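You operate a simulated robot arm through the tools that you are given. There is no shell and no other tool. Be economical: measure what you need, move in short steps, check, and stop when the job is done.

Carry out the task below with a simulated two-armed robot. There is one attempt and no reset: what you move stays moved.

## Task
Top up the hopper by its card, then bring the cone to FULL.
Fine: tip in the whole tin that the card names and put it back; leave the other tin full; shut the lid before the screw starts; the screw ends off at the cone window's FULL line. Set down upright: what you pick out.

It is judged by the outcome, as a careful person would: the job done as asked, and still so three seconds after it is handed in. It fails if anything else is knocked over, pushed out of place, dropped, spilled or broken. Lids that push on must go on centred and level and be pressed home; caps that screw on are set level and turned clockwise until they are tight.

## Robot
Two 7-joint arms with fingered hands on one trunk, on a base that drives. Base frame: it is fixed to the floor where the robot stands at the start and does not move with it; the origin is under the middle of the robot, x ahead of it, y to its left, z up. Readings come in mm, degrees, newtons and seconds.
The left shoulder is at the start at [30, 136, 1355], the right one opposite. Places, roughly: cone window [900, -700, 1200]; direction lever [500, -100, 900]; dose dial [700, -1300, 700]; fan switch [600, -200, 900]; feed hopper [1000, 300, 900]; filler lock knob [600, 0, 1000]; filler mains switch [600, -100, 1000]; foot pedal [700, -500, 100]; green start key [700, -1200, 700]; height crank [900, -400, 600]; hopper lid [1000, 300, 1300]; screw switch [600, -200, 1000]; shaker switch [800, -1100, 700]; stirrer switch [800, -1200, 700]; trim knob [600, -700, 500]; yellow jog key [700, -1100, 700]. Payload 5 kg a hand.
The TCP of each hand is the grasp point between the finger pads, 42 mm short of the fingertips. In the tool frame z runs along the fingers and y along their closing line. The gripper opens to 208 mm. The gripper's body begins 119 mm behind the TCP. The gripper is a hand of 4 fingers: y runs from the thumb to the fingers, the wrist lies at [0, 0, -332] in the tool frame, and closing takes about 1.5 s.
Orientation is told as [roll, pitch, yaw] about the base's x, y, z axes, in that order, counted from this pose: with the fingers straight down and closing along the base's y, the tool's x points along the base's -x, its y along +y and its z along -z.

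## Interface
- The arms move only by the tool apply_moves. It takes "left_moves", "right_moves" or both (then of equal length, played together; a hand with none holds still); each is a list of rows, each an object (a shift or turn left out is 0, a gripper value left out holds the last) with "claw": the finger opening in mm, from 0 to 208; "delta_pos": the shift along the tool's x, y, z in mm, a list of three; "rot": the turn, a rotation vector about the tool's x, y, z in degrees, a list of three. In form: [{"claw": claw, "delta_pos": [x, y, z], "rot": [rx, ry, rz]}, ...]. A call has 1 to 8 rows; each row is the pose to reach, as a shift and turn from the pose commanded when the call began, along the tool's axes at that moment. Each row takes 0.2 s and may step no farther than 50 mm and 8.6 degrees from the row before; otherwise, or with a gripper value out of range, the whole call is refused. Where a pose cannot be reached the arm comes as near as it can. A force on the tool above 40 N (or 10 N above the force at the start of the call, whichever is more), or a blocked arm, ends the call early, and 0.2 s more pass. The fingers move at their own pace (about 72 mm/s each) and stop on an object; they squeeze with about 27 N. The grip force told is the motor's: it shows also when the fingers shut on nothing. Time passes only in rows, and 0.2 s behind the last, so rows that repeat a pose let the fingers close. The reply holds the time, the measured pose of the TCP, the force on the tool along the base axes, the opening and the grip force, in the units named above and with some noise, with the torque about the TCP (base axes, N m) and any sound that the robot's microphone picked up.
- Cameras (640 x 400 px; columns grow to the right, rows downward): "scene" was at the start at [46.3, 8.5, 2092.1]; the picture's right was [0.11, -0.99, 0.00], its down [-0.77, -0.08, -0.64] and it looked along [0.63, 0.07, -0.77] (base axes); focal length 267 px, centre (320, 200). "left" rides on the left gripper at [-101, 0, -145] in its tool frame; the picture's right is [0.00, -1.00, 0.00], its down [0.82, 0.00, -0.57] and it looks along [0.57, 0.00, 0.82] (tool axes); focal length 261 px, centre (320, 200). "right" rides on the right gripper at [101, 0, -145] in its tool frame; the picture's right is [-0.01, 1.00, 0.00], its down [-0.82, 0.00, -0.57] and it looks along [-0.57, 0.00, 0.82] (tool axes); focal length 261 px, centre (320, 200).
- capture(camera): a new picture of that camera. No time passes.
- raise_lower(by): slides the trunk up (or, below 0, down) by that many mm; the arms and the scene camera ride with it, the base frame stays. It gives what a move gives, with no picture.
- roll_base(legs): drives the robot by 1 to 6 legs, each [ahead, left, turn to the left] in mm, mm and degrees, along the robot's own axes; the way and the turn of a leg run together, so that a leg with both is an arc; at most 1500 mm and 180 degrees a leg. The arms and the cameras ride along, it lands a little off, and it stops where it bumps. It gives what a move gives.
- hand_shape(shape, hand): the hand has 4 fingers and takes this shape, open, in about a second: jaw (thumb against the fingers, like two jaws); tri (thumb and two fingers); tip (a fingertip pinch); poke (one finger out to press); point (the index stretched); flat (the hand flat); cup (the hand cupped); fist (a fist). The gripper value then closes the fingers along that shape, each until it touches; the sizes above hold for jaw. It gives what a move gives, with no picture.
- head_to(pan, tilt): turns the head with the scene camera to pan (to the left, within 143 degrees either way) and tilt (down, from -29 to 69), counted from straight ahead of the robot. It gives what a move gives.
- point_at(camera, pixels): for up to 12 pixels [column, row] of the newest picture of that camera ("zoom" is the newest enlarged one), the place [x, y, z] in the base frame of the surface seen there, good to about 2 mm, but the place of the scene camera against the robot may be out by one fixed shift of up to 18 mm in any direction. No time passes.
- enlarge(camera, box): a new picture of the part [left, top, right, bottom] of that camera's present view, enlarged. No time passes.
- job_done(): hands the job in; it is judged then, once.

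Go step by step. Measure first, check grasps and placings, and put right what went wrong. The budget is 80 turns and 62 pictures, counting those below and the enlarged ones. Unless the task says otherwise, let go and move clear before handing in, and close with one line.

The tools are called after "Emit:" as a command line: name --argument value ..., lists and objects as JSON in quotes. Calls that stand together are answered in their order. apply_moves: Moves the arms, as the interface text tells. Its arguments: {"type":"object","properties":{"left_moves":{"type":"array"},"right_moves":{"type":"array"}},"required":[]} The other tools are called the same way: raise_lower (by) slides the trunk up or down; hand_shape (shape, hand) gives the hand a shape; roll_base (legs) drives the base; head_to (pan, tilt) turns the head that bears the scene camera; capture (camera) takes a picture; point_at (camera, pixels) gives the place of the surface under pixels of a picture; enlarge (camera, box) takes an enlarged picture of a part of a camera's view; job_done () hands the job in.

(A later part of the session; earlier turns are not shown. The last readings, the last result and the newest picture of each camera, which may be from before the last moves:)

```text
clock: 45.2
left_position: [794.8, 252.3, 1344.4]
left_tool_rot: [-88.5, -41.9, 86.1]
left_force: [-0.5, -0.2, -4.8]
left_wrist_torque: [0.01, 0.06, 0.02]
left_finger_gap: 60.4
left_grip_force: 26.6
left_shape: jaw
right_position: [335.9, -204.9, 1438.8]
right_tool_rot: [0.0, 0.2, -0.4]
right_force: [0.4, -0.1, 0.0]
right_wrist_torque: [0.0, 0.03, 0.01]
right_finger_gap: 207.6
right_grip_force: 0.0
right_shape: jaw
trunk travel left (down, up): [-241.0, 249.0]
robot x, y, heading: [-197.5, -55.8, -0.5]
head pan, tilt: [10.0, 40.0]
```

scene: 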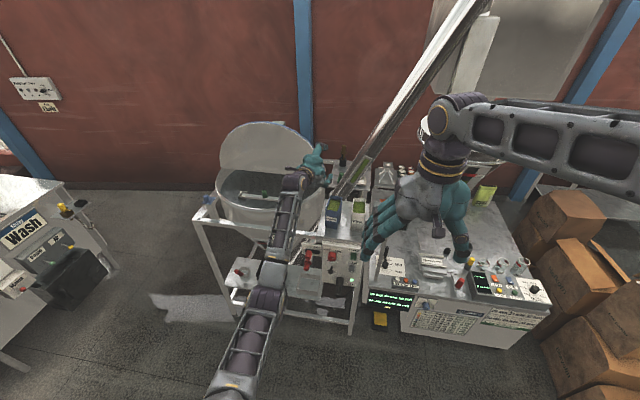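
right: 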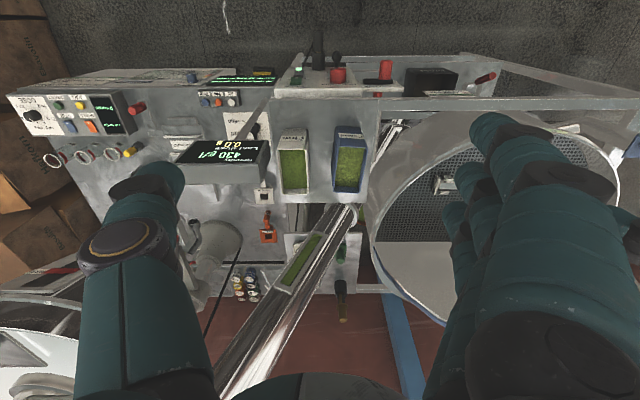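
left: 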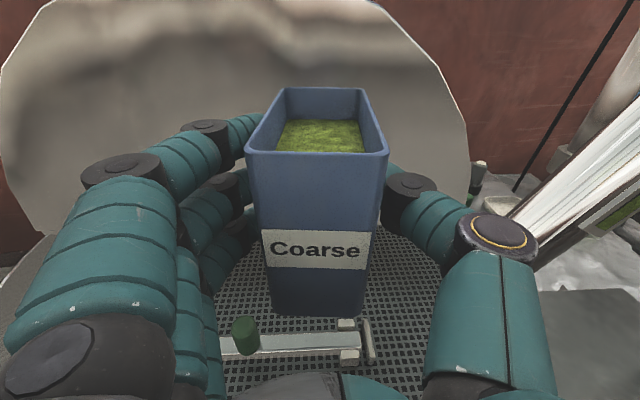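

Perfect, 48° rolled with no drift and no spill concern. Continue.

Emit:
apply_moves --left_moves '[{"rot": [0, 0, -8]}, {"rot": [0, 0, -16]}, {"rot": [0, 0, -24]}, {"rot": [0, 0, -32]}, {"rot": [0, 0, -40]}, {"rot": [0, 0, -48]}, {"rot": [0, 0, -56]}]'

Emit:
capture --camera "scene"

```text
clock: 46.8
left_position: [883.9, 337.6, 1374.2]
left_tool_rot: [-90.1, 11.0, 83.2]
left_force: [-3.1, -1.6, -4.6]
left_wrist_torque: [-0.02, 0.27, 0.13]
left_finger_gap: 60.3
left_grip_force: 26.6
left_shape: jaw
left hand out of reach, approached as far as the arm can: row 3, 4, 5, 6, 7
right_position: [335.4, -205.0, 1438.7]
right_tool_rot: [0.1, 0.2, -0.4]
right_force: [0.4, -0.4, -0.6]
right_wrist_torque: [-0.04, -0.01, -0.02]
right_finger_gap: 207.7
right_grip_force: 0.0
right_shape: jaw
trunk travel left (down, up): [-241.0, 249.0]
robot x, y, heading: [-200.5, -59.6, -0.4]
head pan, tilt: [10.0, 40.0]
```

```text
35 pictures are left
```

scene: 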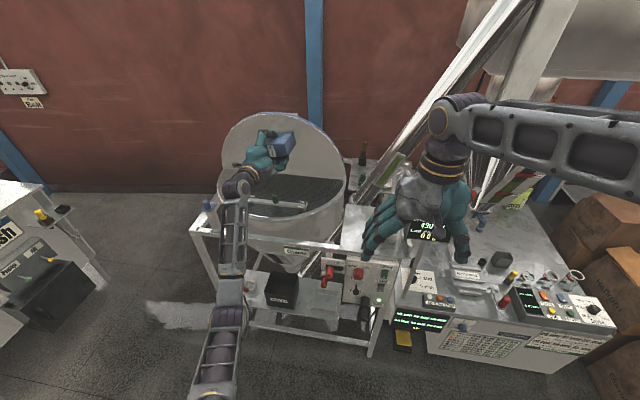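

Tilt is about 100° but the arm stretched to [884,338,1374], close to the lid. Back the base 90 mm and look closely.

Emit:
roll_base --legs '[[-90, -30, 0]]'

Emit:
enlarge --camera "scene" --box '[200, 100, 380, 260]'

Emit:
capture --camera "left"

```text
clock: 47.9
left_position: [790.4, 308.6, 1375.4]
left_tool_rot: [-90.2, 10.7, 83.3]
left_force: [-1.7, 0.1, 0.2]
left_wrist_torque: [0.04, 0.19, 0.05]
left_finger_gap: 60.5
left_grip_force: 26.7
left_shape: jaw
right_position: [242.8, -234.6, 1440.4]
right_tool_rot: [0.0, 0.1, -0.5]
right_force: [-1.0, -0.2, 1.0]
right_wrist_torque: [0.07, -0.16, 0.0]
right_finger_gap: 207.6
right_grip_force: 0.0
right_shape: jaw
trunk travel left (down, up): [-241.0, 249.0]
robot x, y, heading: [-288.2, -87.1, -0.5]
head pan, tilt: [10.0, 40.0]
```

```text
2.50 times, centred on (290, 180) of scene
```

zoom: 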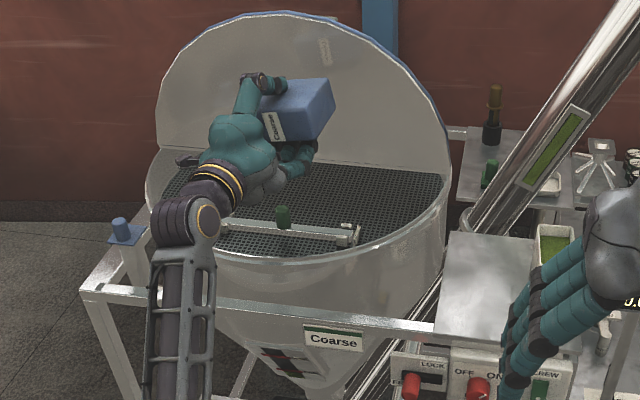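

```text
33 pictures are left
```

left: 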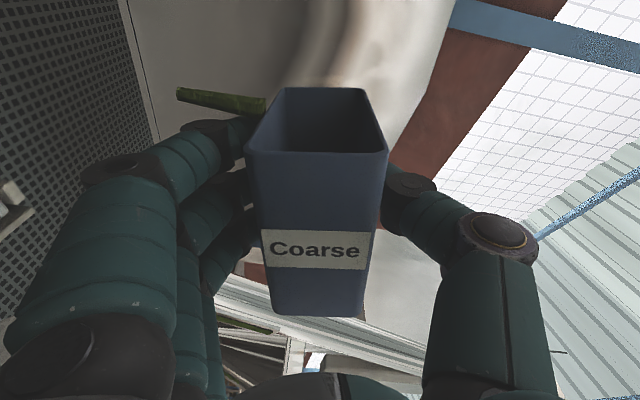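

The tin is pouring (green stream at (220,97), weight gone). Wait, then try a bit more tilt to empty it fully.

Emit:
apply_moves --left_moves '[{"rot": [0, 0, 0]}, {"rot": [0, 0, -4]}, {"rot": [0, 0, -8]}, {"rot": [0, 0, -12]}, {"rot": [0, 0, -12]}, {"rot": [0, 0, -12]}, {"rot": [0, 0, -12]}, {"rot": [0, 0, -12]}]'

Emit:
capture --camera "left"

```text
clock: 49.7
left_position: [804.0, 325.4, 1343.5]
left_tool_rot: [-92.1, 21.5, 80.3]
left_force: [-0.6, -0.2, -0.4]
left_wrist_torque: [0.02, -0.01, 0.0]
left_finger_gap: 60.6
left_grip_force: 26.8
left_shape: jaw
left hand out of reach, approached as far as the arm can: row 2, 3, 4, 5, 6, 7, 8
right_position: [245.1, -234.0, 1439.1]
right_tool_rot: [0.0, 0.2, -0.4]
right_force: [-1.0, -0.6, 0.2]
right_wrist_torque: [0.0, 0.0, 0.01]
right_finger_gap: 207.7
right_grip_force: 0.0
right_shape: jaw
trunk travel left (down, up): [-241.0, 249.0]
robot x, y, heading: [-291.1, -89.6, -0.4]
head pan, tilt: [10.0, 40.0]
```

```text
32 pictures are left
```

left: 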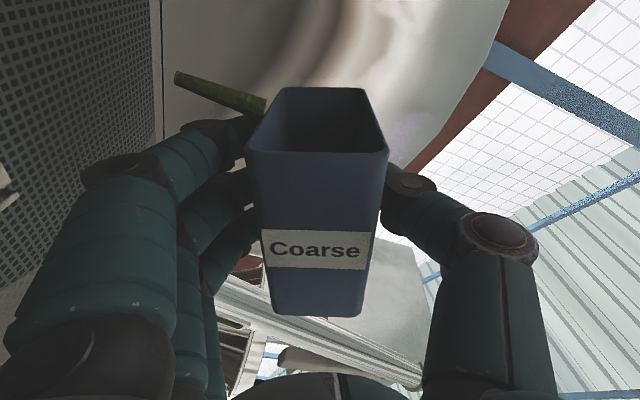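

Still a stream at (220,92), tilt ~111°. Keep tilting and waiting.

Emit:
apply_moves --left_moves '[{"rot": [0, 0, -4]}, {"rot": [0, 0, -8]}, {"rot": [0, 0, -12]}, {"rot": [0, 0, -12]}, {"rot": [0, 0, -12]}, {"rot": [0, 0, -12]}, {"rot": [0, 0, -12]}, {"rot": [0, 0, -12]}]'

Emit:
capture --camera "left"

Emit:
enlarge --camera "scene" --box '[200, 100, 380, 260]'

```text
clock: 51.5
left_position: [813.1, 337.6, 1316.1]
left_tool_rot: [-94.5, 32.3, 77.3]
left_force: [-0.1, 0.5, -0.2]
left_wrist_torque: [0.02, 0.03, 0.0]
left_finger_gap: 60.3
left_grip_force: 27.1
left_shape: jaw
left hand out of reach, approached as far as the arm can: row 1, 2, 3, 4, 5, 6, 7, 8
right_position: [244.2, -235.3, 1439.6]
right_tool_rot: [0.0, 0.1, -0.5]
right_force: [-0.3, 0.8, 0.0]
right_wrist_torque: [-0.01, -0.03, 0.01]
right_finger_gap: 207.9
right_grip_force: 0.0
right_shape: jaw
trunk travel left (down, up): [-241.0, 249.0]
robot x, y, heading: [-288.3, -87.8, -0.4]
head pan, tilt: [10.0, 40.0]
```

```text
31 pictures are left
```

left: 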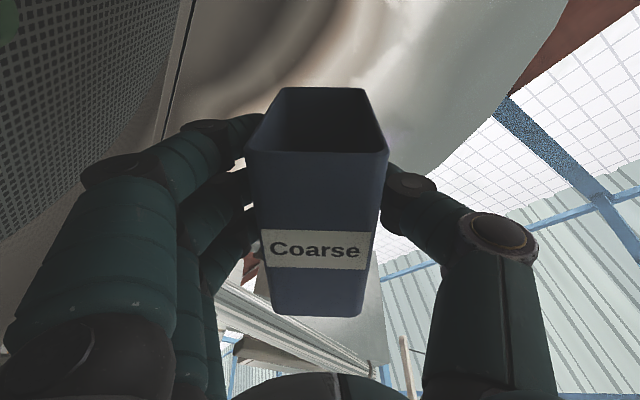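

```text
2.50 times, centred on (290, 180) of scene
```

zoom: 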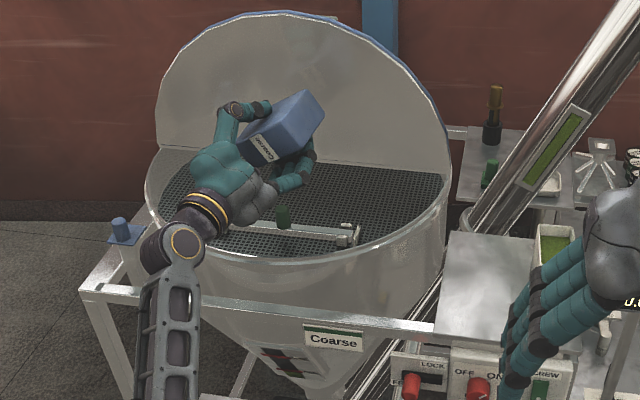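

Stream has stopped and the tin looks empty. Roll back upright.

Emit:
apply_moves --left_moves '[{"rot": [0, 0, 8]}, {"rot": [0, 0, 16]}, {"rot": [0, 0, 24]}, {"rot": [0, 0, 32]}, {"rot": [0, 0, 40]}, {"rot": [0, 0, 48]}, {"rot": [0, 0, 56]}, {"rot": [0, 0, 64]}]'

Emit:
apply_moves --left_moves '[{"rot": [0, 0, 8]}, {"rot": [0, 0, 16]}, {"rot": [0, 0, 24]}, {"rot": [0, 0, 32]}, {"rot": [0, 0, 40]}, {"rot": [0, 0, 48]}, {"rot": [0, 0, 56]}]'

Emit:
capture --camera "left"

```text
clock: 53.3
left_position: [815.7, 337.4, 1316.8]
left_tool_rot: [-92.3, -30.6, 82.3]
left_force: [0.2, -1.0, -0.6]
left_wrist_torque: [0.03, 0.04, 0.06]
left_finger_gap: 60.5
left_grip_force: 26.9
left_shape: jaw
right_position: [243.8, -234.9, 1440.3]
right_tool_rot: [0.1, 0.2, -0.5]
right_force: [0.3, -0.2, 0.4]
right_wrist_torque: [0.01, -0.02, -0.04]
right_finger_gap: 207.7
right_grip_force: 0.1
right_shape: jaw
trunk travel left (down, up): [-241.0, 249.0]
robot x, y, heading: [-290.7, -90.9, -0.7]
head pan, tilt: [10.0, 40.0]
```

```text
clock: 54.9
left_position: [814.2, 339.5, 1317.0]
left_tool_rot: [-121.1, -86.1, 112.4]
left_force: [0.1, -0.3, -1.3]
left_wrist_torque: [0.02, -0.02, 0.03]
left_finger_gap: 60.5
left_grip_force: 26.9
left_shape: jaw
right_position: [244.1, -234.6, 1439.1]
right_tool_rot: [0.0, 0.2, -0.4]
right_force: [-0.6, 0.6, -0.2]
right_wrist_torque: [0.02, 0.01, -0.02]
right_finger_gap: 208.3
right_grip_force: 0.0
right_shape: jaw
trunk travel left (down, up): [-241.0, 249.0]
robot x, y, heading: [-284.5, -88.2, -0.6]
head pan, tilt: [10.0, 40.0]
```

```text
29 pictures are left
```

left: 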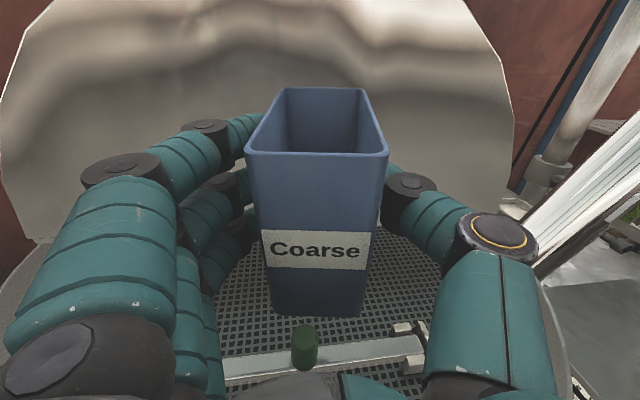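

Tin is empty and hopper clean. Drive back to above the tin's original spot, and restore the grasp orientation.

Emit:
roll_base --legs '[[-120, 0, 0], [0, -413, 0]]'

Emit:
apply_moves --left_moves '[{"rot": [-2, 0.9, 1.1]}, {"rot": [-4, 1.9, 2.3]}, {"rot": [-6, 2.8, 3.4]}, {"rot": [-6, 2.8, 3.4]}]'

```text
clock: 58.3
left_position: [696.2, -86.7, 1317.7]
left_tool_rot: [-120.5, -86.2, 111.3]
left_force: [1.5, -0.5, -1.2]
left_wrist_torque: [-0.01, 0.04, 0.07]
left_finger_gap: 60.2
left_grip_force: 27.4
left_shape: jaw
right_position: [118.4, -656.1, 1438.9]
right_tool_rot: [-0.1, 0.2, -0.9]
right_force: [0.8, -1.0, 0.6]
right_wrist_torque: [0.07, 0.0, 0.01]
right_finger_gap: 207.6
right_grip_force: 0.0
right_shape: jaw
trunk travel left (down, up): [-241.0, 249.0]
robot x, y, heading: [-412.1, -501.0, -0.9]
head pan, tilt: [10.0, 40.0]
```

```text
clock: 59.3
left_position: [695.7, -85.7, 1317.7]
left_tool_rot: [-3.7, -89.0, 0.4]
left_force: [0.4, 0.4, -1.2]
left_wrist_torque: [-0.02, 0.02, 0.01]
left_finger_gap: 60.4
left_grip_force: 26.8
left_shape: jaw
right_position: [119.1, -653.7, 1439.6]
right_tool_rot: [0.1, 0.2, -0.9]
right_force: [-0.7, 0.1, -0.9]
right_wrist_torque: [0.01, -0.02, -0.01]
right_finger_gap: 208.0
right_grip_force: 0.1
right_shape: jaw
trunk travel left (down, up): [-241.0, 249.0]
robot x, y, heading: [-409.2, -503.1, -0.9]
head pan, tilt: [10.0, 40.0]
```

Orientation restored. Shift left 10 mm and lower with the trunk to just above the shelf.

Emit:
apply_moves --left_moves '[{"delta_pos": [0, 10, 1]}, {"delta_pos": [0, 10, 1]}]'

Emit:
raise_lower --by -155

Emit:
capture --camera "left"

```text
clock: 59.9
left_position: [698.3, -77.2, 1317.2]
left_tool_rot: [-1.8, -89.0, -1.6]
left_force: [0.5, -0.4, -0.9]
left_wrist_torque: [-0.02, 0.03, 0.03]
left_finger_gap: 60.0
left_grip_force: 27.0
left_shape: jaw
right_position: [119.4, -655.1, 1438.3]
right_tool_rot: [0.1, 0.3, -1.0]
right_force: [-0.3, -0.3, -0.5]
right_wrist_torque: [0.07, 0.01, 0.03]
right_finger_gap: 207.5
right_grip_force: 0.0
right_shape: jaw
trunk travel left (down, up): [-241.0, 249.0]
robot x, y, heading: [-411.0, -502.5, -1.1]
head pan, tilt: [10.0, 40.0]
```

```text
clock: 61.7
left_position: [696.5, -77.7, 1161.5]
left_tool_rot: [-2.8, -89.2, -0.4]
left_force: [0.0, -0.1, -1.2]
left_wrist_torque: [0.02, 0.06, 0.01]
left_finger_gap: 60.4
left_grip_force: 26.6
left_shape: jaw
right_position: [119.2, -655.1, 1283.9]
right_tool_rot: [-0.1, 0.3, -0.9]
right_force: [0.0, 0.1, 0.0]
right_wrist_torque: [0.0, 0.0, 0.0]
right_finger_gap: 207.9
right_grip_force: 0.0
right_shape: jaw
trunk travel left (down, up): [-86.0, 404.0]
robot x, y, heading: [-410.2, -502.1, -1.2]
head pan, tilt: [10.0, 40.0]
```

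```text
28 pictures are left
```

left: 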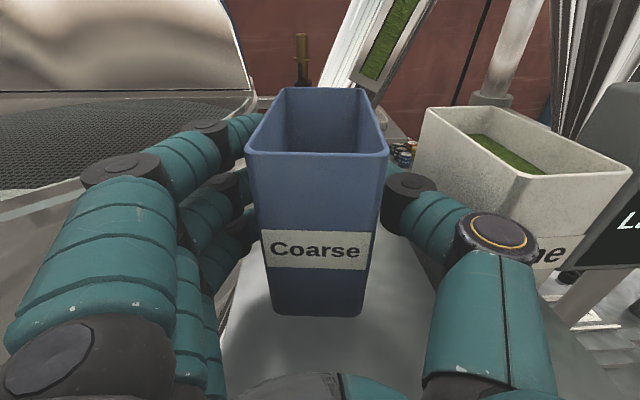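

Aligned with the original place, 16 mm up. Lower, release, back off.

Emit:
raise_lower --by -15

Emit:
apply_moves --left_moves '[{"claw": 70}, {"claw": 80}, {"claw": 92}, {"claw": 92}, {"claw": 92}]'

Emit:
roll_base --legs '[[-130, 0, 0]]'

Emit:
capture --camera "left"

```text
clock: 62.3
left_position: [695.6, -76.4, 1147.3]
left_tool_rot: [-3.3, -89.0, -0.1]
left_force: [-0.6, -0.7, -0.8]
left_wrist_torque: [-0.02, 0.1, -0.02]
left_finger_gap: 60.3
left_grip_force: 26.7
left_shape: jaw
right_position: [118.6, -654.3, 1270.2]
right_tool_rot: [0.1, 0.1, -1.0]
right_force: [0.5, 0.0, 0.4]
right_wrist_torque: [0.03, -0.03, 0.04]
right_finger_gap: 208.0
right_grip_force: 0.1
right_shape: jaw
trunk travel left (down, up): [-71.0, 419.0]
robot x, y, heading: [-412.3, -505.7, -0.9]
head pan, tilt: [10.0, 40.0]
```

```text
clock: 63.5
left_position: [697.5, -77.1, 1147.5]
left_tool_rot: [-3.3, -89.0, -0.1]
left_force: [0.0, 0.1, 0.4]
left_wrist_torque: [0.0, -0.01, -0.02]
left_finger_gap: 90.9
left_grip_force: 0.1
left_shape: jaw
right_position: [120.0, -654.8, 1269.0]
right_tool_rot: [0.0, 0.3, -0.9]
right_force: [0.6, -1.0, 0.4]
right_wrist_torque: [0.0, 0.0, -0.01]
right_finger_gap: 207.7
right_grip_force: 0.1
right_shape: jaw
trunk travel left (down, up): [-71.0, 419.0]
robot x, y, heading: [-412.0, -501.5, -0.8]
head pan, tilt: [10.0, 40.0]
```

```text
clock: 64.8
left_position: [566.5, -74.6, 1150.5]
left_tool_rot: [-2.8, -89.2, -0.6]
left_force: [-1.4, 1.1, 1.7]
left_wrist_torque: [0.03, 0.22, -0.04]
left_finger_gap: 91.2
left_grip_force: 0.1
left_shape: jaw
right_position: [-11.0, -652.5, 1271.1]
right_tool_rot: [0.0, 0.0, -0.8]
right_force: [-1.6, -0.6, 1.5]
right_wrist_torque: [-0.03, -0.22, 0.01]
right_finger_gap: 207.9
right_grip_force: 0.0
right_shape: jaw
trunk travel left (down, up): [-71.0, 419.0]
robot x, y, heading: [-542.1, -499.7, -1.0]
head pan, tilt: [10.0, 40.0]
```

```text
27 pictures are left
```

left: 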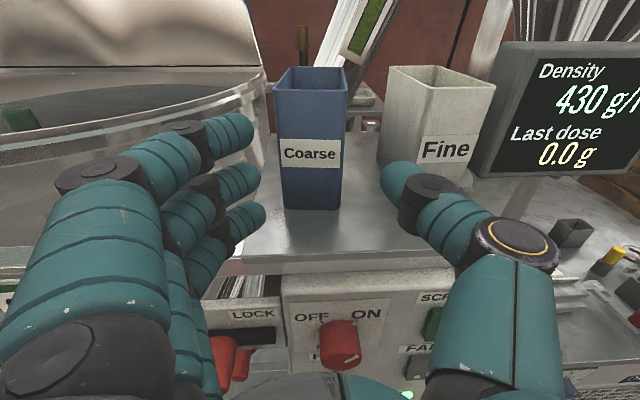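

Tin set back upright in place, empty; Fine untouched. Now the lid: raise the trunk, fold the left hand back to fingers-down, and look at the lid.

Emit:
raise_lower --by 400

Emit:
apply_moves --left_moves '[{"delta_pos": [0, 0, -40], "rot": [0, 8, 0]}, {"delta_pos": [0, 0, -80], "rot": [0, 16, 0]}, {"delta_pos": [0, 0, -120], "rot": [0, 24, 0]}, {"delta_pos": [0, 0, -160], "rot": [0, 32, 0]}, {"delta_pos": [0, 0, -200], "rot": [0, 40, 0]}, {"delta_pos": [0, 0, -240], "rot": [0, 48, 0]}, {"delta_pos": [0, 0, -270], "rot": [0, 56, 0]}, {"delta_pos": [0, 0, -300], "rot": [0, 64, 0]}]'

Emit:
head_to --pan 30 --tilt 28

Emit:
capture --camera "scene"

```text
clock: 68.6
left_position: [569.6, -74.1, 1547.1]
left_tool_rot: [-3.2, -89.1, -0.3]
left_force: [0.5, 0.0, 0.3]
left_wrist_torque: [-0.01, -0.03, -0.01]
left_finger_gap: 91.3
left_grip_force: 0.0
left_shape: jaw
right_position: [-9.1, -651.9, 1669.2]
right_tool_rot: [0.0, 0.2, -0.8]
right_force: [0.1, -0.2, 0.4]
right_wrist_torque: [-0.01, -0.03, 0.05]
right_finger_gap: 207.5
right_grip_force: 0.0
right_shape: jaw
trunk travel left (down, up): [-471.0, 19.0]
robot x, y, heading: [-538.0, -499.1, -1.0]
head pan, tilt: [10.0, 40.0]
```

```text
clock: 70.4
left_position: [268.9, -58.7, 1553.8]
left_tool_rot: [0.1, -25.0, -3.3]
left_force: [0.3, -0.8, 0.9]
left_wrist_torque: [0.09, -0.04, 0.03]
left_finger_gap: 91.1
left_grip_force: 0.1
left_shape: jaw
right_position: [-9.3, -655.4, 1669.4]
right_tool_rot: [0.1, 0.2, -1.0]
right_force: [-0.8, -0.7, -0.8]
right_wrist_torque: [0.12, -0.03, -0.01]
right_finger_gap: 207.9
right_grip_force: 0.1
right_shape: jaw
trunk travel left (down, up): [-471.0, 19.0]
robot x, y, heading: [-533.9, -501.2, -0.7]
head pan, tilt: [10.0, 40.0]
```

```text
clock: 71.3
left_position: [269.9, -56.1, 1551.2]
left_tool_rot: [0.0, -25.1, -3.4]
left_force: [0.3, 0.8, -0.4]
left_wrist_torque: [-0.05, 0.0, -0.05]
left_finger_gap: 91.4
left_grip_force: 0.2
left_shape: jaw
right_position: [-7.7, -650.6, 1668.5]
right_tool_rot: [-0.1, 0.2, -0.9]
right_force: [0.9, 0.6, 1.0]
right_wrist_torque: [-0.09, 0.03, 0.0]
right_finger_gap: 207.6
right_grip_force: 0.0
right_shape: jaw
trunk travel left (down, up): [-471.0, 19.0]
robot x, y, heading: [-539.2, -499.3, -1.0]
head pan, tilt: [30.0, 28.0]
```

```text
26 pictures are left
```

scene: 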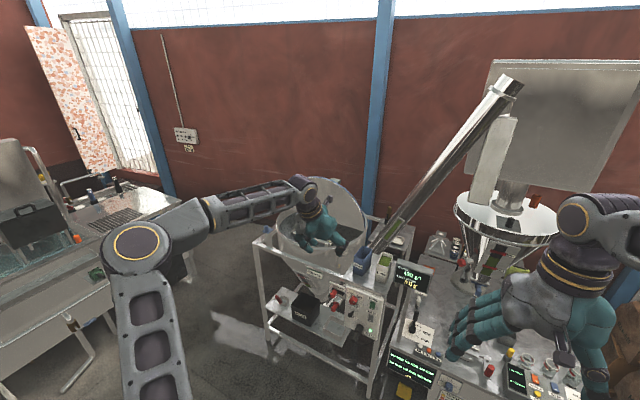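

Finish turning to fingers-down, then yaw 90° so the fingers close fore-aft across the lid's edge.

Emit:
apply_moves --left_moves '[{"delta_pos": [-6, 0, -20], "rot": [0, 8, 0]}, {"delta_pos": [-12, 0, -40], "rot": [0, 16, 0]}, {"delta_pos": [-12, 0, -50], "rot": [0, 25, 0], "claw": 120}]'

Emit:
apply_moves --left_moves '[{"rot": [0, 0, 8.5]}, {"rot": [0, 0, 17]}, {"rot": [0, 0, 25.5]}, {"rot": [0, 0, 34]}, {"rot": [0, 0, 42.5]}, {"rot": [0, 0, 51]}, {"rot": [0, 0, 59.5]}, {"rot": [0, 0, 68]}]'

Emit:
apply_moves --left_moves '[{"rot": [0, 0, 6]}, {"rot": [0, 0, 12]}, {"rot": [0, 0, 18]}, {"rot": [0, 0, 22]}]'

```text
refused: row 3 steps farther than a row can; nothing moved
```

```text
clock: 73.1
left_position: [269.8, -56.9, 1553.6]
left_tool_rot: [23.5, -9.1, -73.3]
left_force: [0.0, 0.7, -0.9]
left_wrist_torque: [0.0, 0.0, -0.01]
left_finger_gap: 91.5
left_grip_force: 0.0
left_shape: jaw
right_position: [-7.9, -653.5, 1668.7]
right_tool_rot: [0.0, 0.2, -1.0]
right_force: [-0.3, -0.6, -0.5]
right_wrist_torque: [0.0, 0.01, 0.06]
right_finger_gap: 208.0
right_grip_force: 0.1
right_shape: jaw
trunk travel left (down, up): [-471.0, 19.0]
robot x, y, heading: [-537.6, -502.3, -0.9]
head pan, tilt: [30.0, 28.0]
```

```text
clock: 74.1
left_position: [268.6, -56.2, 1553.1]
left_tool_rot: [25.1, 0.0, -93.3]
left_force: [0.5, 0.3, -0.3]
left_wrist_torque: [0.03, -0.02, -0.01]
left_finger_gap: 91.6
left_grip_force: 0.0
left_shape: jaw
right_position: [-8.5, -651.4, 1668.8]
right_tool_rot: [0.0, 0.2, -0.9]
right_force: [0.3, -0.1, 0.7]
right_wrist_torque: [-0.01, -0.02, -0.03]
right_finger_gap: 207.7
right_grip_force: 0.1
right_shape: jaw
trunk travel left (down, up): [-471.0, 19.0]
robot x, y, heading: [-539.3, -503.6, -0.9]
head pan, tilt: [30.0, 28.0]
```

Yaw done (−93°). Remove the remaining 25° tilt, raise slightly, and drive toward the lid stopping in front of it.

Emit:
apply_moves --left_moves '[{"delta_pos": [0, 0, -20], "rot": [8, 0, -1], "claw": 130}, {"delta_pos": [0, 0, -40], "rot": [16, 0, -2]}, {"delta_pos": [0, 0, -60], "rot": [24, 0, -3]}, {"delta_pos": [0, 0, -60], "rot": [25, 0, -3]}]'

Emit:
raise_lower --by 19

Emit:
roll_base --legs '[[0, 360, 0], [450, 0, 0]]'

Emit:
head_to --pan 20 --tilt 35

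Emit:
capture --camera "scene"

Emit:
capture --camera "left"

```text
clock: 75.1
left_position: [244.7, -55.2, 1608.1]
left_tool_rot: [0.0, -0.7, -90.4]
left_force: [-0.6, 0.3, 1.0]
left_wrist_torque: [-0.03, 0.01, 0.02]
left_finger_gap: 129.6
left_grip_force: 0.0
left_shape: jaw
right_position: [-8.7, -651.7, 1669.5]
right_tool_rot: [-0.1, 0.2, -0.9]
right_force: [0.1, 0.7, -0.5]
right_wrist_torque: [0.04, 0.04, -0.03]
right_finger_gap: 208.0
right_grip_force: 0.0
right_shape: jaw
trunk travel left (down, up): [-471.0, 19.0]
robot x, y, heading: [-541.4, -504.8, -0.9]
head pan, tilt: [30.0, 28.0]
```

```text
clock: 75.7
left_position: [243.3, -54.8, 1626.0]
left_tool_rot: [0.1, -0.7, -90.6]
left_force: [-0.5, -0.1, 0.0]
left_wrist_torque: [-0.02, -0.04, -0.01]
left_finger_gap: 129.6
left_grip_force: 0.0
left_shape: jaw
right_position: [-9.5, -652.1, 1688.9]
right_tool_rot: [0.0, 0.1, -0.8]
right_force: [-0.4, -0.3, 0.1]
right_wrist_torque: [-0.02, -0.01, -0.02]
right_finger_gap: 207.5
right_grip_force: 0.1
right_shape: jaw
trunk travel left (down, up): [-490.0, 0.0]
robot x, y, heading: [-540.6, -501.1, -0.8]
head pan, tilt: [30.0, 28.0]
```

```text
clock: 80.3
left_position: [689.1, 304.0, 1628.0]
left_tool_rot: [0.2, -0.6, -90.2]
left_force: [0.1, 0.0, -0.3]
left_wrist_torque: [0.0, -0.06, -0.01]
left_finger_gap: 129.7
left_grip_force: 0.0
left_shape: jaw
right_position: [438.6, -293.0, 1688.2]
right_tool_rot: [0.1, 0.1, -0.7]
right_force: [-0.9, 0.4, -0.1]
right_wrist_torque: [0.06, -0.06, 0.03]
right_finger_gap: 207.7
right_grip_force: 0.0
right_shape: jaw
trunk travel left (down, up): [-490.0, 0.0]
robot x, y, heading: [-92.1, -142.6, -0.5]
head pan, tilt: [30.0, 28.0]
```

```text
clock: 81.0
left_position: [690.6, 304.5, 1627.3]
left_tool_rot: [0.0, -0.7, -90.3]
left_force: [0.3, -0.6, -0.2]
left_wrist_torque: [-0.02, 0.03, 0.0]
left_finger_gap: 129.8
left_grip_force: 0.1
left_shape: jaw
right_position: [439.5, -294.2, 1688.8]
right_tool_rot: [0.0, 0.1, -0.8]
right_force: [0.2, 0.0, -0.5]
right_wrist_torque: [0.0, 0.09, -0.01]
right_finger_gap: 207.9
right_grip_force: 0.0
right_shape: jaw
trunk travel left (down, up): [-490.0, 0.0]
robot x, y, heading: [-94.1, -146.7, -0.9]
head pan, tilt: [20.0, 35.0]
```

```text
25 pictures are left
```

scene: 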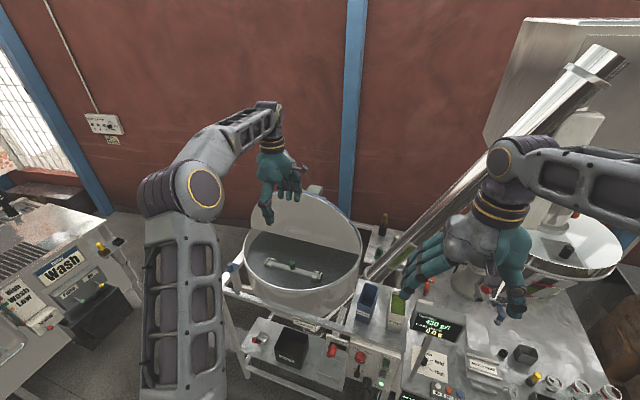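

```text
24 pictures are left
```

left: 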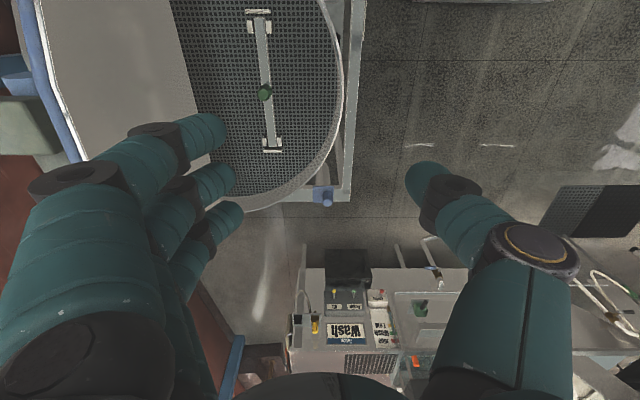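

The wrist view shows the lid edge (50,85) at left and something behind it (15,85). Measure them.

Emit:
point_at --camera "left" --pixels '[[55, 80], [38, 60], [75, 150], [18, 85], [25, 130], [110, 60], [185, 80], [20, 10]]'

Emit:
enlarge --camera "scene" --box '[240, 160, 400, 280]'

Emit:
point_at --camera "scene" --pixels '[[313, 189], [320, 191], [262, 195], [345, 210], [318, 210]]'

```text
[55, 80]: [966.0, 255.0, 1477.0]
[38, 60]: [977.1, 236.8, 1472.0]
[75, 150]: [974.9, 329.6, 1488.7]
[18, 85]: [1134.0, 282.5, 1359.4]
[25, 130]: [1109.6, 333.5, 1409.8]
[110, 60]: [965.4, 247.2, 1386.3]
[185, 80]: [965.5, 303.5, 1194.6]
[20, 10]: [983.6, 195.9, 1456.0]
```

```text
3.33 times, centred on (320, 220) of scene
```

zoom: 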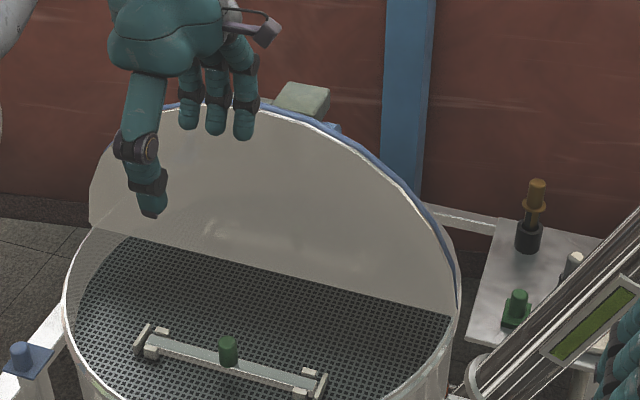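

```text
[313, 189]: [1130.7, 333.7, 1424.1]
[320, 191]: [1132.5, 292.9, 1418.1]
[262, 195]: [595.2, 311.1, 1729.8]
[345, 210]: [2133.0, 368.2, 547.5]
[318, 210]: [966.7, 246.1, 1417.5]
```

Lid is x 966–985, top z≈1490, hinge at its foot. I'll extend the arm 120 mm, drive forward so thumb and fingers straddle the top edge, then lower.

Emit:
apply_moves --left_moves '[{"delta_pos": [0, 40, 0], "claw": 90}, {"delta_pos": [0, 80, 0]}, {"delta_pos": [0, 120, 0]}, {"delta_pos": [0, 120, 0]}]'

Emit:
roll_base --legs '[[160, 0, 0]]'

Emit:
capture --camera "left"

```text
clock: 82.0
left_position: [772.4, 298.8, 1618.3]
left_tool_rot: [0.1, -0.7, -90.3]
left_force: [0.8, -0.5, 0.8]
left_wrist_torque: [0.05, -0.02, -0.03]
left_finger_gap: 90.3
left_grip_force: 0.1
left_shape: jaw
left hand out of reach, approached as far as the arm can: row 2, 3, 4
right_position: [437.8, -293.3, 1688.3]
right_tool_rot: [0.0, 0.1, -0.7]
right_force: [0.6, -0.8, 0.2]
right_wrist_torque: [0.01, 0.03, -0.02]
right_finger_gap: 207.7
right_grip_force: 0.0
right_shape: jaw
trunk travel left (down, up): [-490.0, 0.0]
robot x, y, heading: [-94.2, -147.2, -0.9]
head pan, tilt: [20.0, 35.0]
```

```text
clock: 83.5
left_position: [926.7, 299.3, 1618.9]
left_tool_rot: [0.2, -0.8, -90.1]
left_force: [-1.1, -0.5, 1.0]
left_wrist_torque: [-0.01, -0.15, -0.01]
left_finger_gap: 90.3
left_grip_force: 0.1
left_shape: jaw
right_position: [593.0, -293.9, 1689.7]
right_tool_rot: [-0.1, 0.1, -0.4]
right_force: [-0.8, 0.2, 0.1]
right_wrist_torque: [-0.05, -0.11, 0.0]
right_finger_gap: 207.7
right_grip_force: 0.1
right_shape: jaw
trunk travel left (down, up): [-490.0, 0.0]
robot x, y, heading: [64.2, -146.5, -0.6]
head pan, tilt: [20.0, 35.0]
```

```text
22 pictures are left
```

left: 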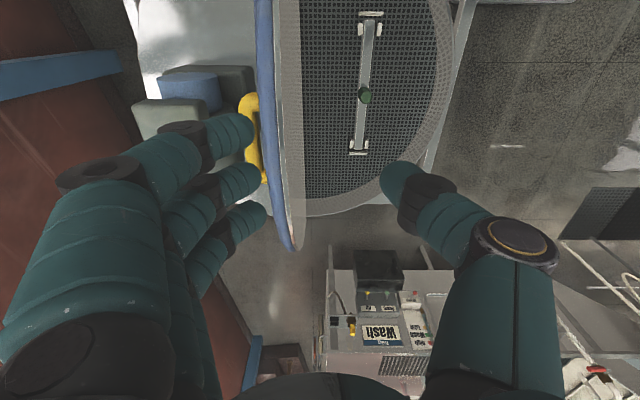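

A yellow handle on the lid's back is visible at (250,140). Measure it.

Emit:
point_at --camera "left" --pixels '[[247, 97], [243, 140], [258, 178], [254, 110], [265, 120], [280, 120], [295, 245], [205, 85]]'

Emit:
enlarge --camera "left" --box '[180, 60, 340, 260]'

```text
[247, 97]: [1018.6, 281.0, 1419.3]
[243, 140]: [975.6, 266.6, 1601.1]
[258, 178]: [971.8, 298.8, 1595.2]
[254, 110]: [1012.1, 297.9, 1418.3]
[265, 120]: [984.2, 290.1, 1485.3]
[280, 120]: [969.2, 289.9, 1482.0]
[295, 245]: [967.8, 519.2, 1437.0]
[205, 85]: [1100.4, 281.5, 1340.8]
```

```text
2.00 times, centred on (260, 160) of left
```

zoom: 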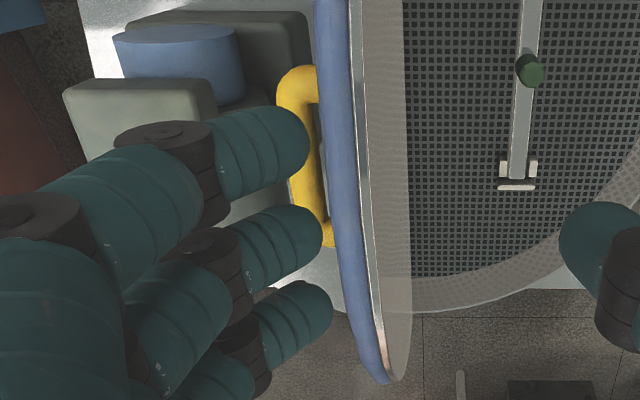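

Handle bar at x 985–1020, z≈1420, y≈270–370. Drive 63 mm on so fingers pass behind it, then lower so tips are at z≈1400.

Emit:
roll_base --legs '[[64, 8, 0]]'

Emit:
apply_moves --left_moves '[{"claw": 104}, {"claw": 104}]'

Emit:
raise_lower --by -100

Emit:
capture --camera "left"

```text
clock: 84.4
left_position: [985.3, 307.3, 1622.6]
left_tool_rot: [0.3, -0.7, -90.0]
left_force: [-1.4, -0.5, 1.4]
left_wrist_torque: [0.08, -0.28, -0.01]
left_finger_gap: 90.3
left_grip_force: 0.1
left_shape: jaw
right_position: [651.8, -286.6, 1691.1]
right_tool_rot: [0.0, -0.1, -0.4]
right_force: [-2.7, 0.6, 0.3]
right_wrist_torque: [0.06, -0.28, 0.02]
right_finger_gap: 207.8
right_grip_force: 0.1
right_shape: jaw
trunk travel left (down, up): [-490.0, 0.0]
robot x, y, heading: [128.3, -139.4, -0.7]
head pan, tilt: [20.0, 35.0]
```

```text
clock: 85.0
left_position: [987.7, 308.9, 1620.9]
left_tool_rot: [0.4, -0.7, -90.0]
left_force: [-1.2, -0.1, 1.2]
left_wrist_torque: [0.0, -0.15, -0.03]
left_finger_gap: 103.0
left_grip_force: 0.1
left_shape: jaw
right_position: [653.4, -285.8, 1690.4]
right_tool_rot: [0.0, 0.0, -0.5]
right_force: [-0.8, 0.5, 1.1]
right_wrist_torque: [0.02, -0.13, -0.01]
right_finger_gap: 207.7
right_grip_force: 0.0
right_shape: jaw
trunk travel left (down, up): [-490.0, 0.0]
robot x, y, heading: [122.7, -140.4, -0.5]
head pan, tilt: [20.0, 35.0]
```

```text
clock: 86.4
left_position: [992.2, 308.5, 1517.9]
left_tool_rot: [0.1, -0.7, -90.1]
left_force: [0.0, 1.1, -0.8]
left_wrist_torque: [-0.01, 0.04, 0.01]
left_finger_gap: 103.0
left_grip_force: 0.1
left_shape: jaw
right_position: [659.8, -286.2, 1588.9]
right_tool_rot: [0.0, 0.1, -0.6]
right_force: [0.3, 0.2, -0.3]
right_wrist_torque: [-0.02, 0.03, 0.0]
right_finger_gap: 207.9
right_grip_force: 0.1
right_shape: jaw
trunk travel left (down, up): [-390.0, 100.0]
robot x, y, heading: [124.2, -137.2, -0.6]
head pan, tilt: [20.0, 35.0]
```

```text
20 pictures are left
```

left: 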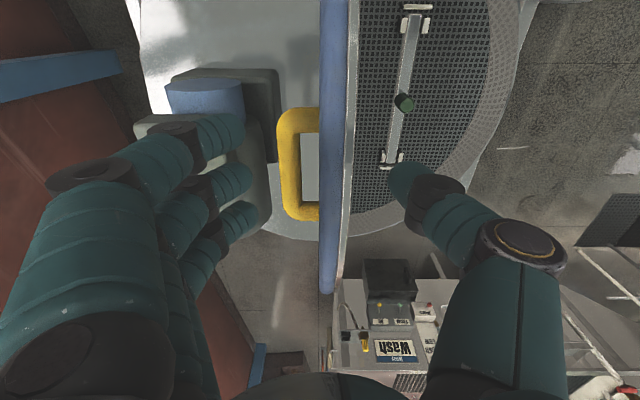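

Handle (285,165) lies between fingers and lid. Check height of the grey box behind before lowering.

Emit:
point_at --camera "left" --pixels '[[272, 100], [262, 150], [265, 190], [240, 100], [285, 150], [310, 115], [312, 215], [258, 220]]'

```text
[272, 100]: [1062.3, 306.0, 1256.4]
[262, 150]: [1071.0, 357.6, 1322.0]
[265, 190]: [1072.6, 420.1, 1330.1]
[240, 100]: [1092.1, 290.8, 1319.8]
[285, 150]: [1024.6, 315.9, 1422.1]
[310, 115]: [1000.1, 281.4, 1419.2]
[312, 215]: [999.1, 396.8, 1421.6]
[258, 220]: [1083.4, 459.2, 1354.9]
```

Box top is ≤1355, safe. Lower 78, narrow to 85, and draw the lid forward a little with the base to see how it behaves.

Emit:
raise_lower --by -78

Emit:
apply_moves --left_moves '[{"claw": 92}, {"claw": 85}, {"claw": 85}]'

Emit:
roll_base --legs '[[-70, 0, 0]]'

Emit:
capture --camera "left"

```text
clock: 87.5
left_position: [989.7, 308.1, 1442.4]
left_tool_rot: [0.2, -0.7, -90.0]
left_force: [-9.5, -0.7, 9.0]
left_wrist_torque: [0.05, -0.33, 0.01]
left_finger_gap: 99.5
left_grip_force: 0.0
left_shape: jaw
right_position: [656.4, -286.1, 1511.6]
right_tool_rot: [0.0, 0.0, -0.5]
right_force: [0.6, -0.6, -0.1]
right_wrist_torque: [-0.02, 0.05, -0.02]
right_finger_gap: 207.8
right_grip_force: 0.0
right_shape: jaw
trunk travel left (down, up): [-312.0, 178.0]
robot x, y, heading: [126.7, -137.5, -0.4]
head pan, tilt: [20.0, 35.0]
```

```text
clock: 88.3
left_position: [991.0, 308.2, 1440.7]
left_tool_rot: [0.2, -0.7, -90.1]
left_force: [1.3, 0.3, 0.3]
left_wrist_torque: [0.02, -0.09, -0.03]
left_finger_gap: 85.8
left_grip_force: 0.1
left_shape: jaw
right_position: [657.6, -286.4, 1511.0]
right_tool_rot: [0.0, 0.2, -0.4]
right_force: [0.2, -0.3, -0.5]
right_wrist_torque: [-0.02, 0.04, -0.02]
right_finger_gap: 207.8
right_grip_force: 0.1
right_shape: jaw
trunk travel left (down, up): [-312.0, 178.0]
robot x, y, heading: [128.5, -135.0, -0.6]
head pan, tilt: [20.0, 35.0]
```

```text
clock: 89.3
left_position: [919.4, 309.8, 1443.2]
left_tool_rot: [0.2, -0.6, -90.1]
left_force: [-1.5, 0.3, 1.3]
left_wrist_torque: [-0.06, -0.15, 0.0]
left_finger_gap: 85.8
left_grip_force: 0.1
left_shape: jaw
right_position: [586.6, -286.4, 1511.1]
right_tool_rot: [-0.1, 0.1, -0.5]
right_force: [-0.6, 0.0, 0.2]
right_wrist_torque: [0.01, -0.1, 0.03]
right_finger_gap: 207.9
right_grip_force: 0.1
right_shape: jaw
trunk travel left (down, up): [-312.0, 178.0]
robot x, y, heading: [58.9, -138.9, -0.4]
head pan, tilt: [20.0, 35.0]
```

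```text
19 pictures are left
```

left: 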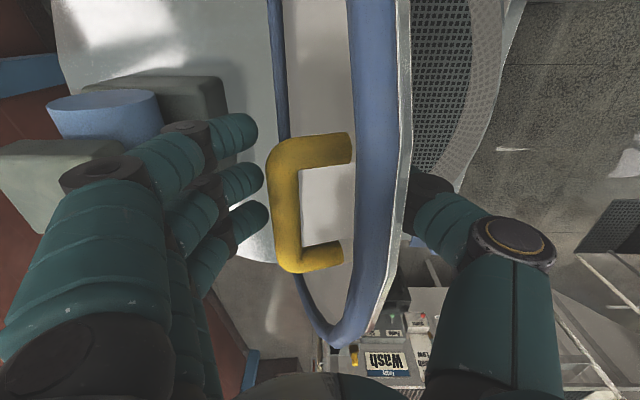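

The lid follows, tilted ~15° and resting lightly between thumb and fingers. Continue the arc: tilt hand 15°, back 65, down 25, repeat.

Emit:
apply_moves --left_moves '[{"rot": [-5, 0, 0]}, {"rot": [-10, 0, 0]}, {"rot": [-16, 0, 0]}]'

Emit:
roll_base --legs '[[-65, 0, 0]]'

Emit:
raise_lower --by -28

Emit:
capture --camera "left"

```text
clock: 90.1
left_position: [921.2, 308.8, 1441.5]
left_tool_rot: [16.2, -0.8, -90.1]
left_force: [-0.7, -0.1, -0.4]
left_wrist_torque: [-0.02, -0.03, 0.01]
left_finger_gap: 85.6
left_grip_force: 0.0
left_shape: jaw
right_position: [585.7, -285.8, 1511.5]
right_tool_rot: [0.1, 0.0, -0.6]
right_force: [-1.0, 0.4, 0.5]
right_wrist_torque: [-0.01, -0.04, 0.02]
right_finger_gap: 207.8
right_grip_force: 0.0
right_shape: jaw
trunk travel left (down, up): [-312.0, 178.0]
robot x, y, heading: [57.5, -136.8, -0.7]
head pan, tilt: [20.0, 35.0]
```

```text
clock: 91.5
left_position: [856.9, 312.1, 1449.6]
left_tool_rot: [16.8, -0.6, -89.8]
left_force: [-4.1, 2.5, 7.8]
left_wrist_torque: [0.28, -0.27, 0.32]
left_finger_gap: 83.4
left_grip_force: 0.1
left_shape: jaw
right_position: [523.0, -285.6, 1511.4]
right_tool_rot: [0.1, 0.1, -0.4]
right_force: [1.2, 0.5, -0.6]
right_wrist_torque: [0.03, 0.11, -0.02]
right_finger_gap: 207.8
right_grip_force: 0.0
right_shape: jaw
trunk travel left (down, up): [-312.0, 178.0]
robot x, y, heading: [-7.9, -134.1, -0.5]
head pan, tilt: [20.0, 35.0]
stopped in leg 1: the force on the tool passed its limit at 47 N (the readings are from after the stop); the commanded pose is now the measured one
```

```text
clock: 92.1
left_position: [857.4, 308.9, 1433.1]
left_tool_rot: [17.7, -0.8, -90.0]
left_force: [-10.3, -6.6, 24.9]
left_wrist_torque: [-0.12, -1.36, -0.23]
left_finger_gap: 84.6
left_grip_force: 0.1
left_shape: jaw
right_position: [520.5, -285.1, 1485.6]
right_tool_rot: [0.0, 0.0, -0.5]
right_force: [1.5, 0.4, 0.0]
right_wrist_torque: [-0.1, 0.11, -0.04]
right_finger_gap: 207.6
right_grip_force: 0.0
right_shape: jaw
trunk travel left (down, up): [-286.0, 204.0]
robot x, y, heading: [-9.9, -138.5, -0.4]
head pan, tilt: [20.0, 35.0]
stopped: the force on the tool passed its limit at 46 N (the readings are from after the stop); the commanded pose is now the measured one
```

```text
18 pictures are left
```

left: 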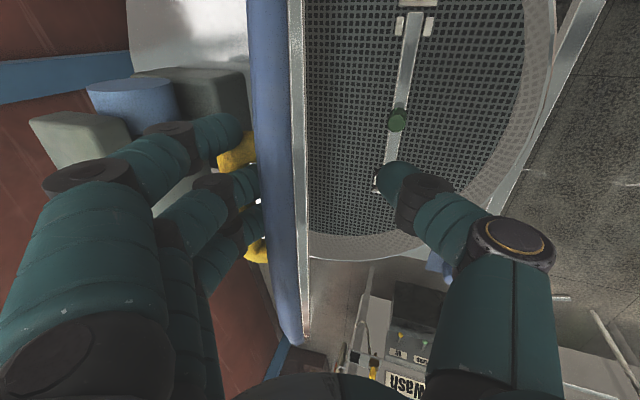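

Fingers are now bearing down on the handle (25 N up). Relieve by raising, and look from the scene camera.

Emit:
raise_lower --by 28

Emit:
head_to --pan 25 --tilt 40

Emit:
enlarge --camera "scene" --box '[200, 80, 440, 260]'

```text
clock: 92.8
left_position: [856.8, 311.6, 1455.2]
left_tool_rot: [17.2, -0.6, -89.9]
left_force: [0.5, -0.2, -0.3]
left_wrist_torque: [-0.01, -0.02, 0.0]
left_finger_gap: 85.0
left_grip_force: 0.0
left_shape: jaw
right_position: [522.3, -284.5, 1512.9]
right_tool_rot: [0.0, 0.0, -0.5]
right_force: [-0.6, -0.4, 0.1]
right_wrist_torque: [0.01, -0.04, 0.02]
right_finger_gap: 207.6
right_grip_force: 0.1
right_shape: jaw
trunk travel left (down, up): [-314.0, 176.0]
robot x, y, heading: [-11.0, -143.3, -0.3]
head pan, tilt: [20.0, 35.0]
```

```text
clock: 93.5
left_position: [859.1, 311.6, 1454.7]
left_tool_rot: [17.0, -0.5, -89.9]
left_force: [0.6, -0.6, -0.4]
left_wrist_torque: [0.01, 0.02, 0.0]
left_finger_gap: 85.2
left_grip_force: 0.1
left_shape: jaw
right_position: [523.8, -284.6, 1511.9]
right_tool_rot: [0.0, 0.3, -0.4]
right_force: [0.4, 0.2, -1.0]
right_wrist_torque: [0.0, 0.03, 0.03]
right_finger_gap: 208.0
right_grip_force: 0.0
right_shape: jaw
trunk travel left (down, up): [-314.0, 176.0]
robot x, y, heading: [-11.1, -138.4, -0.4]
head pan, tilt: [25.0, 40.0]
```

```text
2.22 times, centred on (320, 170) of scene
```

zoom: 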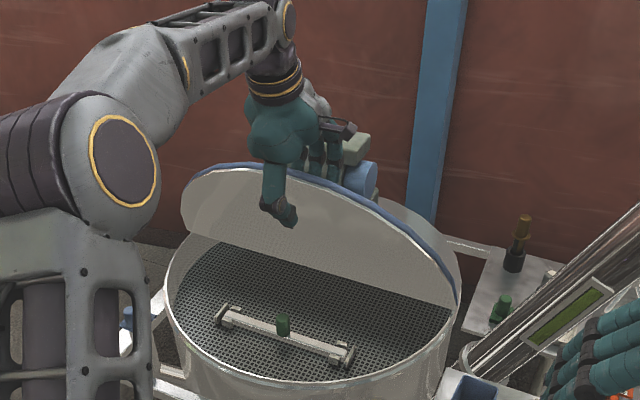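

Lid leans forward ~25° with no force on the hand, so it seems to hold by itself. Measure its angle.

Emit:
point_at --camera "zoom" --pixels '[[230, 170], [330, 230], [400, 260], [220, 230], [350, 185], [230, 163], [335, 172]]'

```text
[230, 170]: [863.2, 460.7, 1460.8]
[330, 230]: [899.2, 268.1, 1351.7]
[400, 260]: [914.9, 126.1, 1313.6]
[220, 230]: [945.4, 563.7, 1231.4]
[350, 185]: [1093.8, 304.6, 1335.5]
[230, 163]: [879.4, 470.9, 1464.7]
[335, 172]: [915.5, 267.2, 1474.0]
```

Lid is at θ≈19°, fingertips just above the handle behind it. Continue: rotate, back, then lower (in that order to stay clear of the handle).

Emit:
apply_moves --left_moves '[{"rot": [-6, 0, 0], "claw": 78}, {"rot": [-12, 0, 0]}, {"rot": [-17, 0, 0]}]'

Emit:
roll_base --legs '[[-72, 0, 0]]'

Emit:
raise_lower --by -36

Emit:
enlarge --camera "scene" --box '[200, 80, 440, 260]'

```text
clock: 94.3
left_position: [857.4, 311.7, 1455.4]
left_tool_rot: [34.3, -0.7, -89.9]
left_force: [-0.5, 0.5, 0.3]
left_wrist_torque: [0.02, 0.0, -0.03]
left_finger_gap: 78.2
left_grip_force: 0.0
left_shape: jaw
right_position: [520.6, -283.8, 1513.5]
right_tool_rot: [0.0, 0.2, -0.3]
right_force: [-0.7, 0.6, 0.4]
right_wrist_torque: [0.02, -0.03, -0.01]
right_finger_gap: 207.9
right_grip_force: 0.1
right_shape: jaw
trunk travel left (down, up): [-314.0, 176.0]
robot x, y, heading: [-9.8, -135.8, -0.4]
head pan, tilt: [25.0, 40.0]
```

```text
clock: 95.3
left_position: [783.5, 312.0, 1455.7]
left_tool_rot: [34.2, -0.8, -89.9]
left_force: [3.2, -0.3, 0.5]
left_wrist_torque: [-0.11, -0.01, -0.09]
left_finger_gap: 79.2
left_grip_force: 0.1
left_shape: jaw
right_position: [448.6, -283.6, 1513.0]
right_tool_rot: [0.1, 0.1, -0.4]
right_force: [-0.3, 0.2, 0.1]
right_wrist_torque: [-0.04, -0.13, 0.01]
right_finger_gap: 207.7
right_grip_force: 0.0
right_shape: jaw
trunk travel left (down, up): [-314.0, 176.0]
robot x, y, heading: [-84.1, -135.0, -0.4]
head pan, tilt: [25.0, 40.0]
```

```text
clock: 96.1
left_position: [784.6, 312.6, 1419.5]
left_tool_rot: [34.1, -0.6, -89.9]
left_force: [2.0, -0.2, 1.4]
left_wrist_torque: [-0.01, -0.02, -0.03]
left_finger_gap: 79.2
left_grip_force: 0.1
left_shape: jaw
right_position: [448.8, -284.0, 1477.0]
right_tool_rot: [0.0, 0.1, -0.5]
right_force: [-0.1, -0.3, -0.1]
right_wrist_torque: [0.03, 0.05, 0.02]
right_finger_gap: 208.0
right_grip_force: 0.0
right_shape: jaw
trunk travel left (down, up): [-278.0, 212.0]
robot x, y, heading: [-80.3, -136.2, -0.4]
head pan, tilt: [25.0, 40.0]
```

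```text
2.22 times, centred on (320, 170) of scene
```

zoom: 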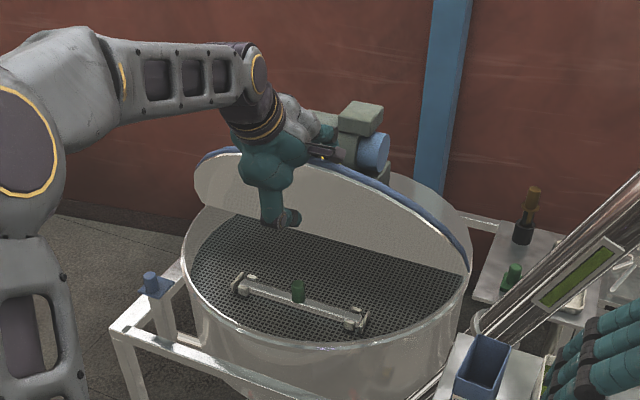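

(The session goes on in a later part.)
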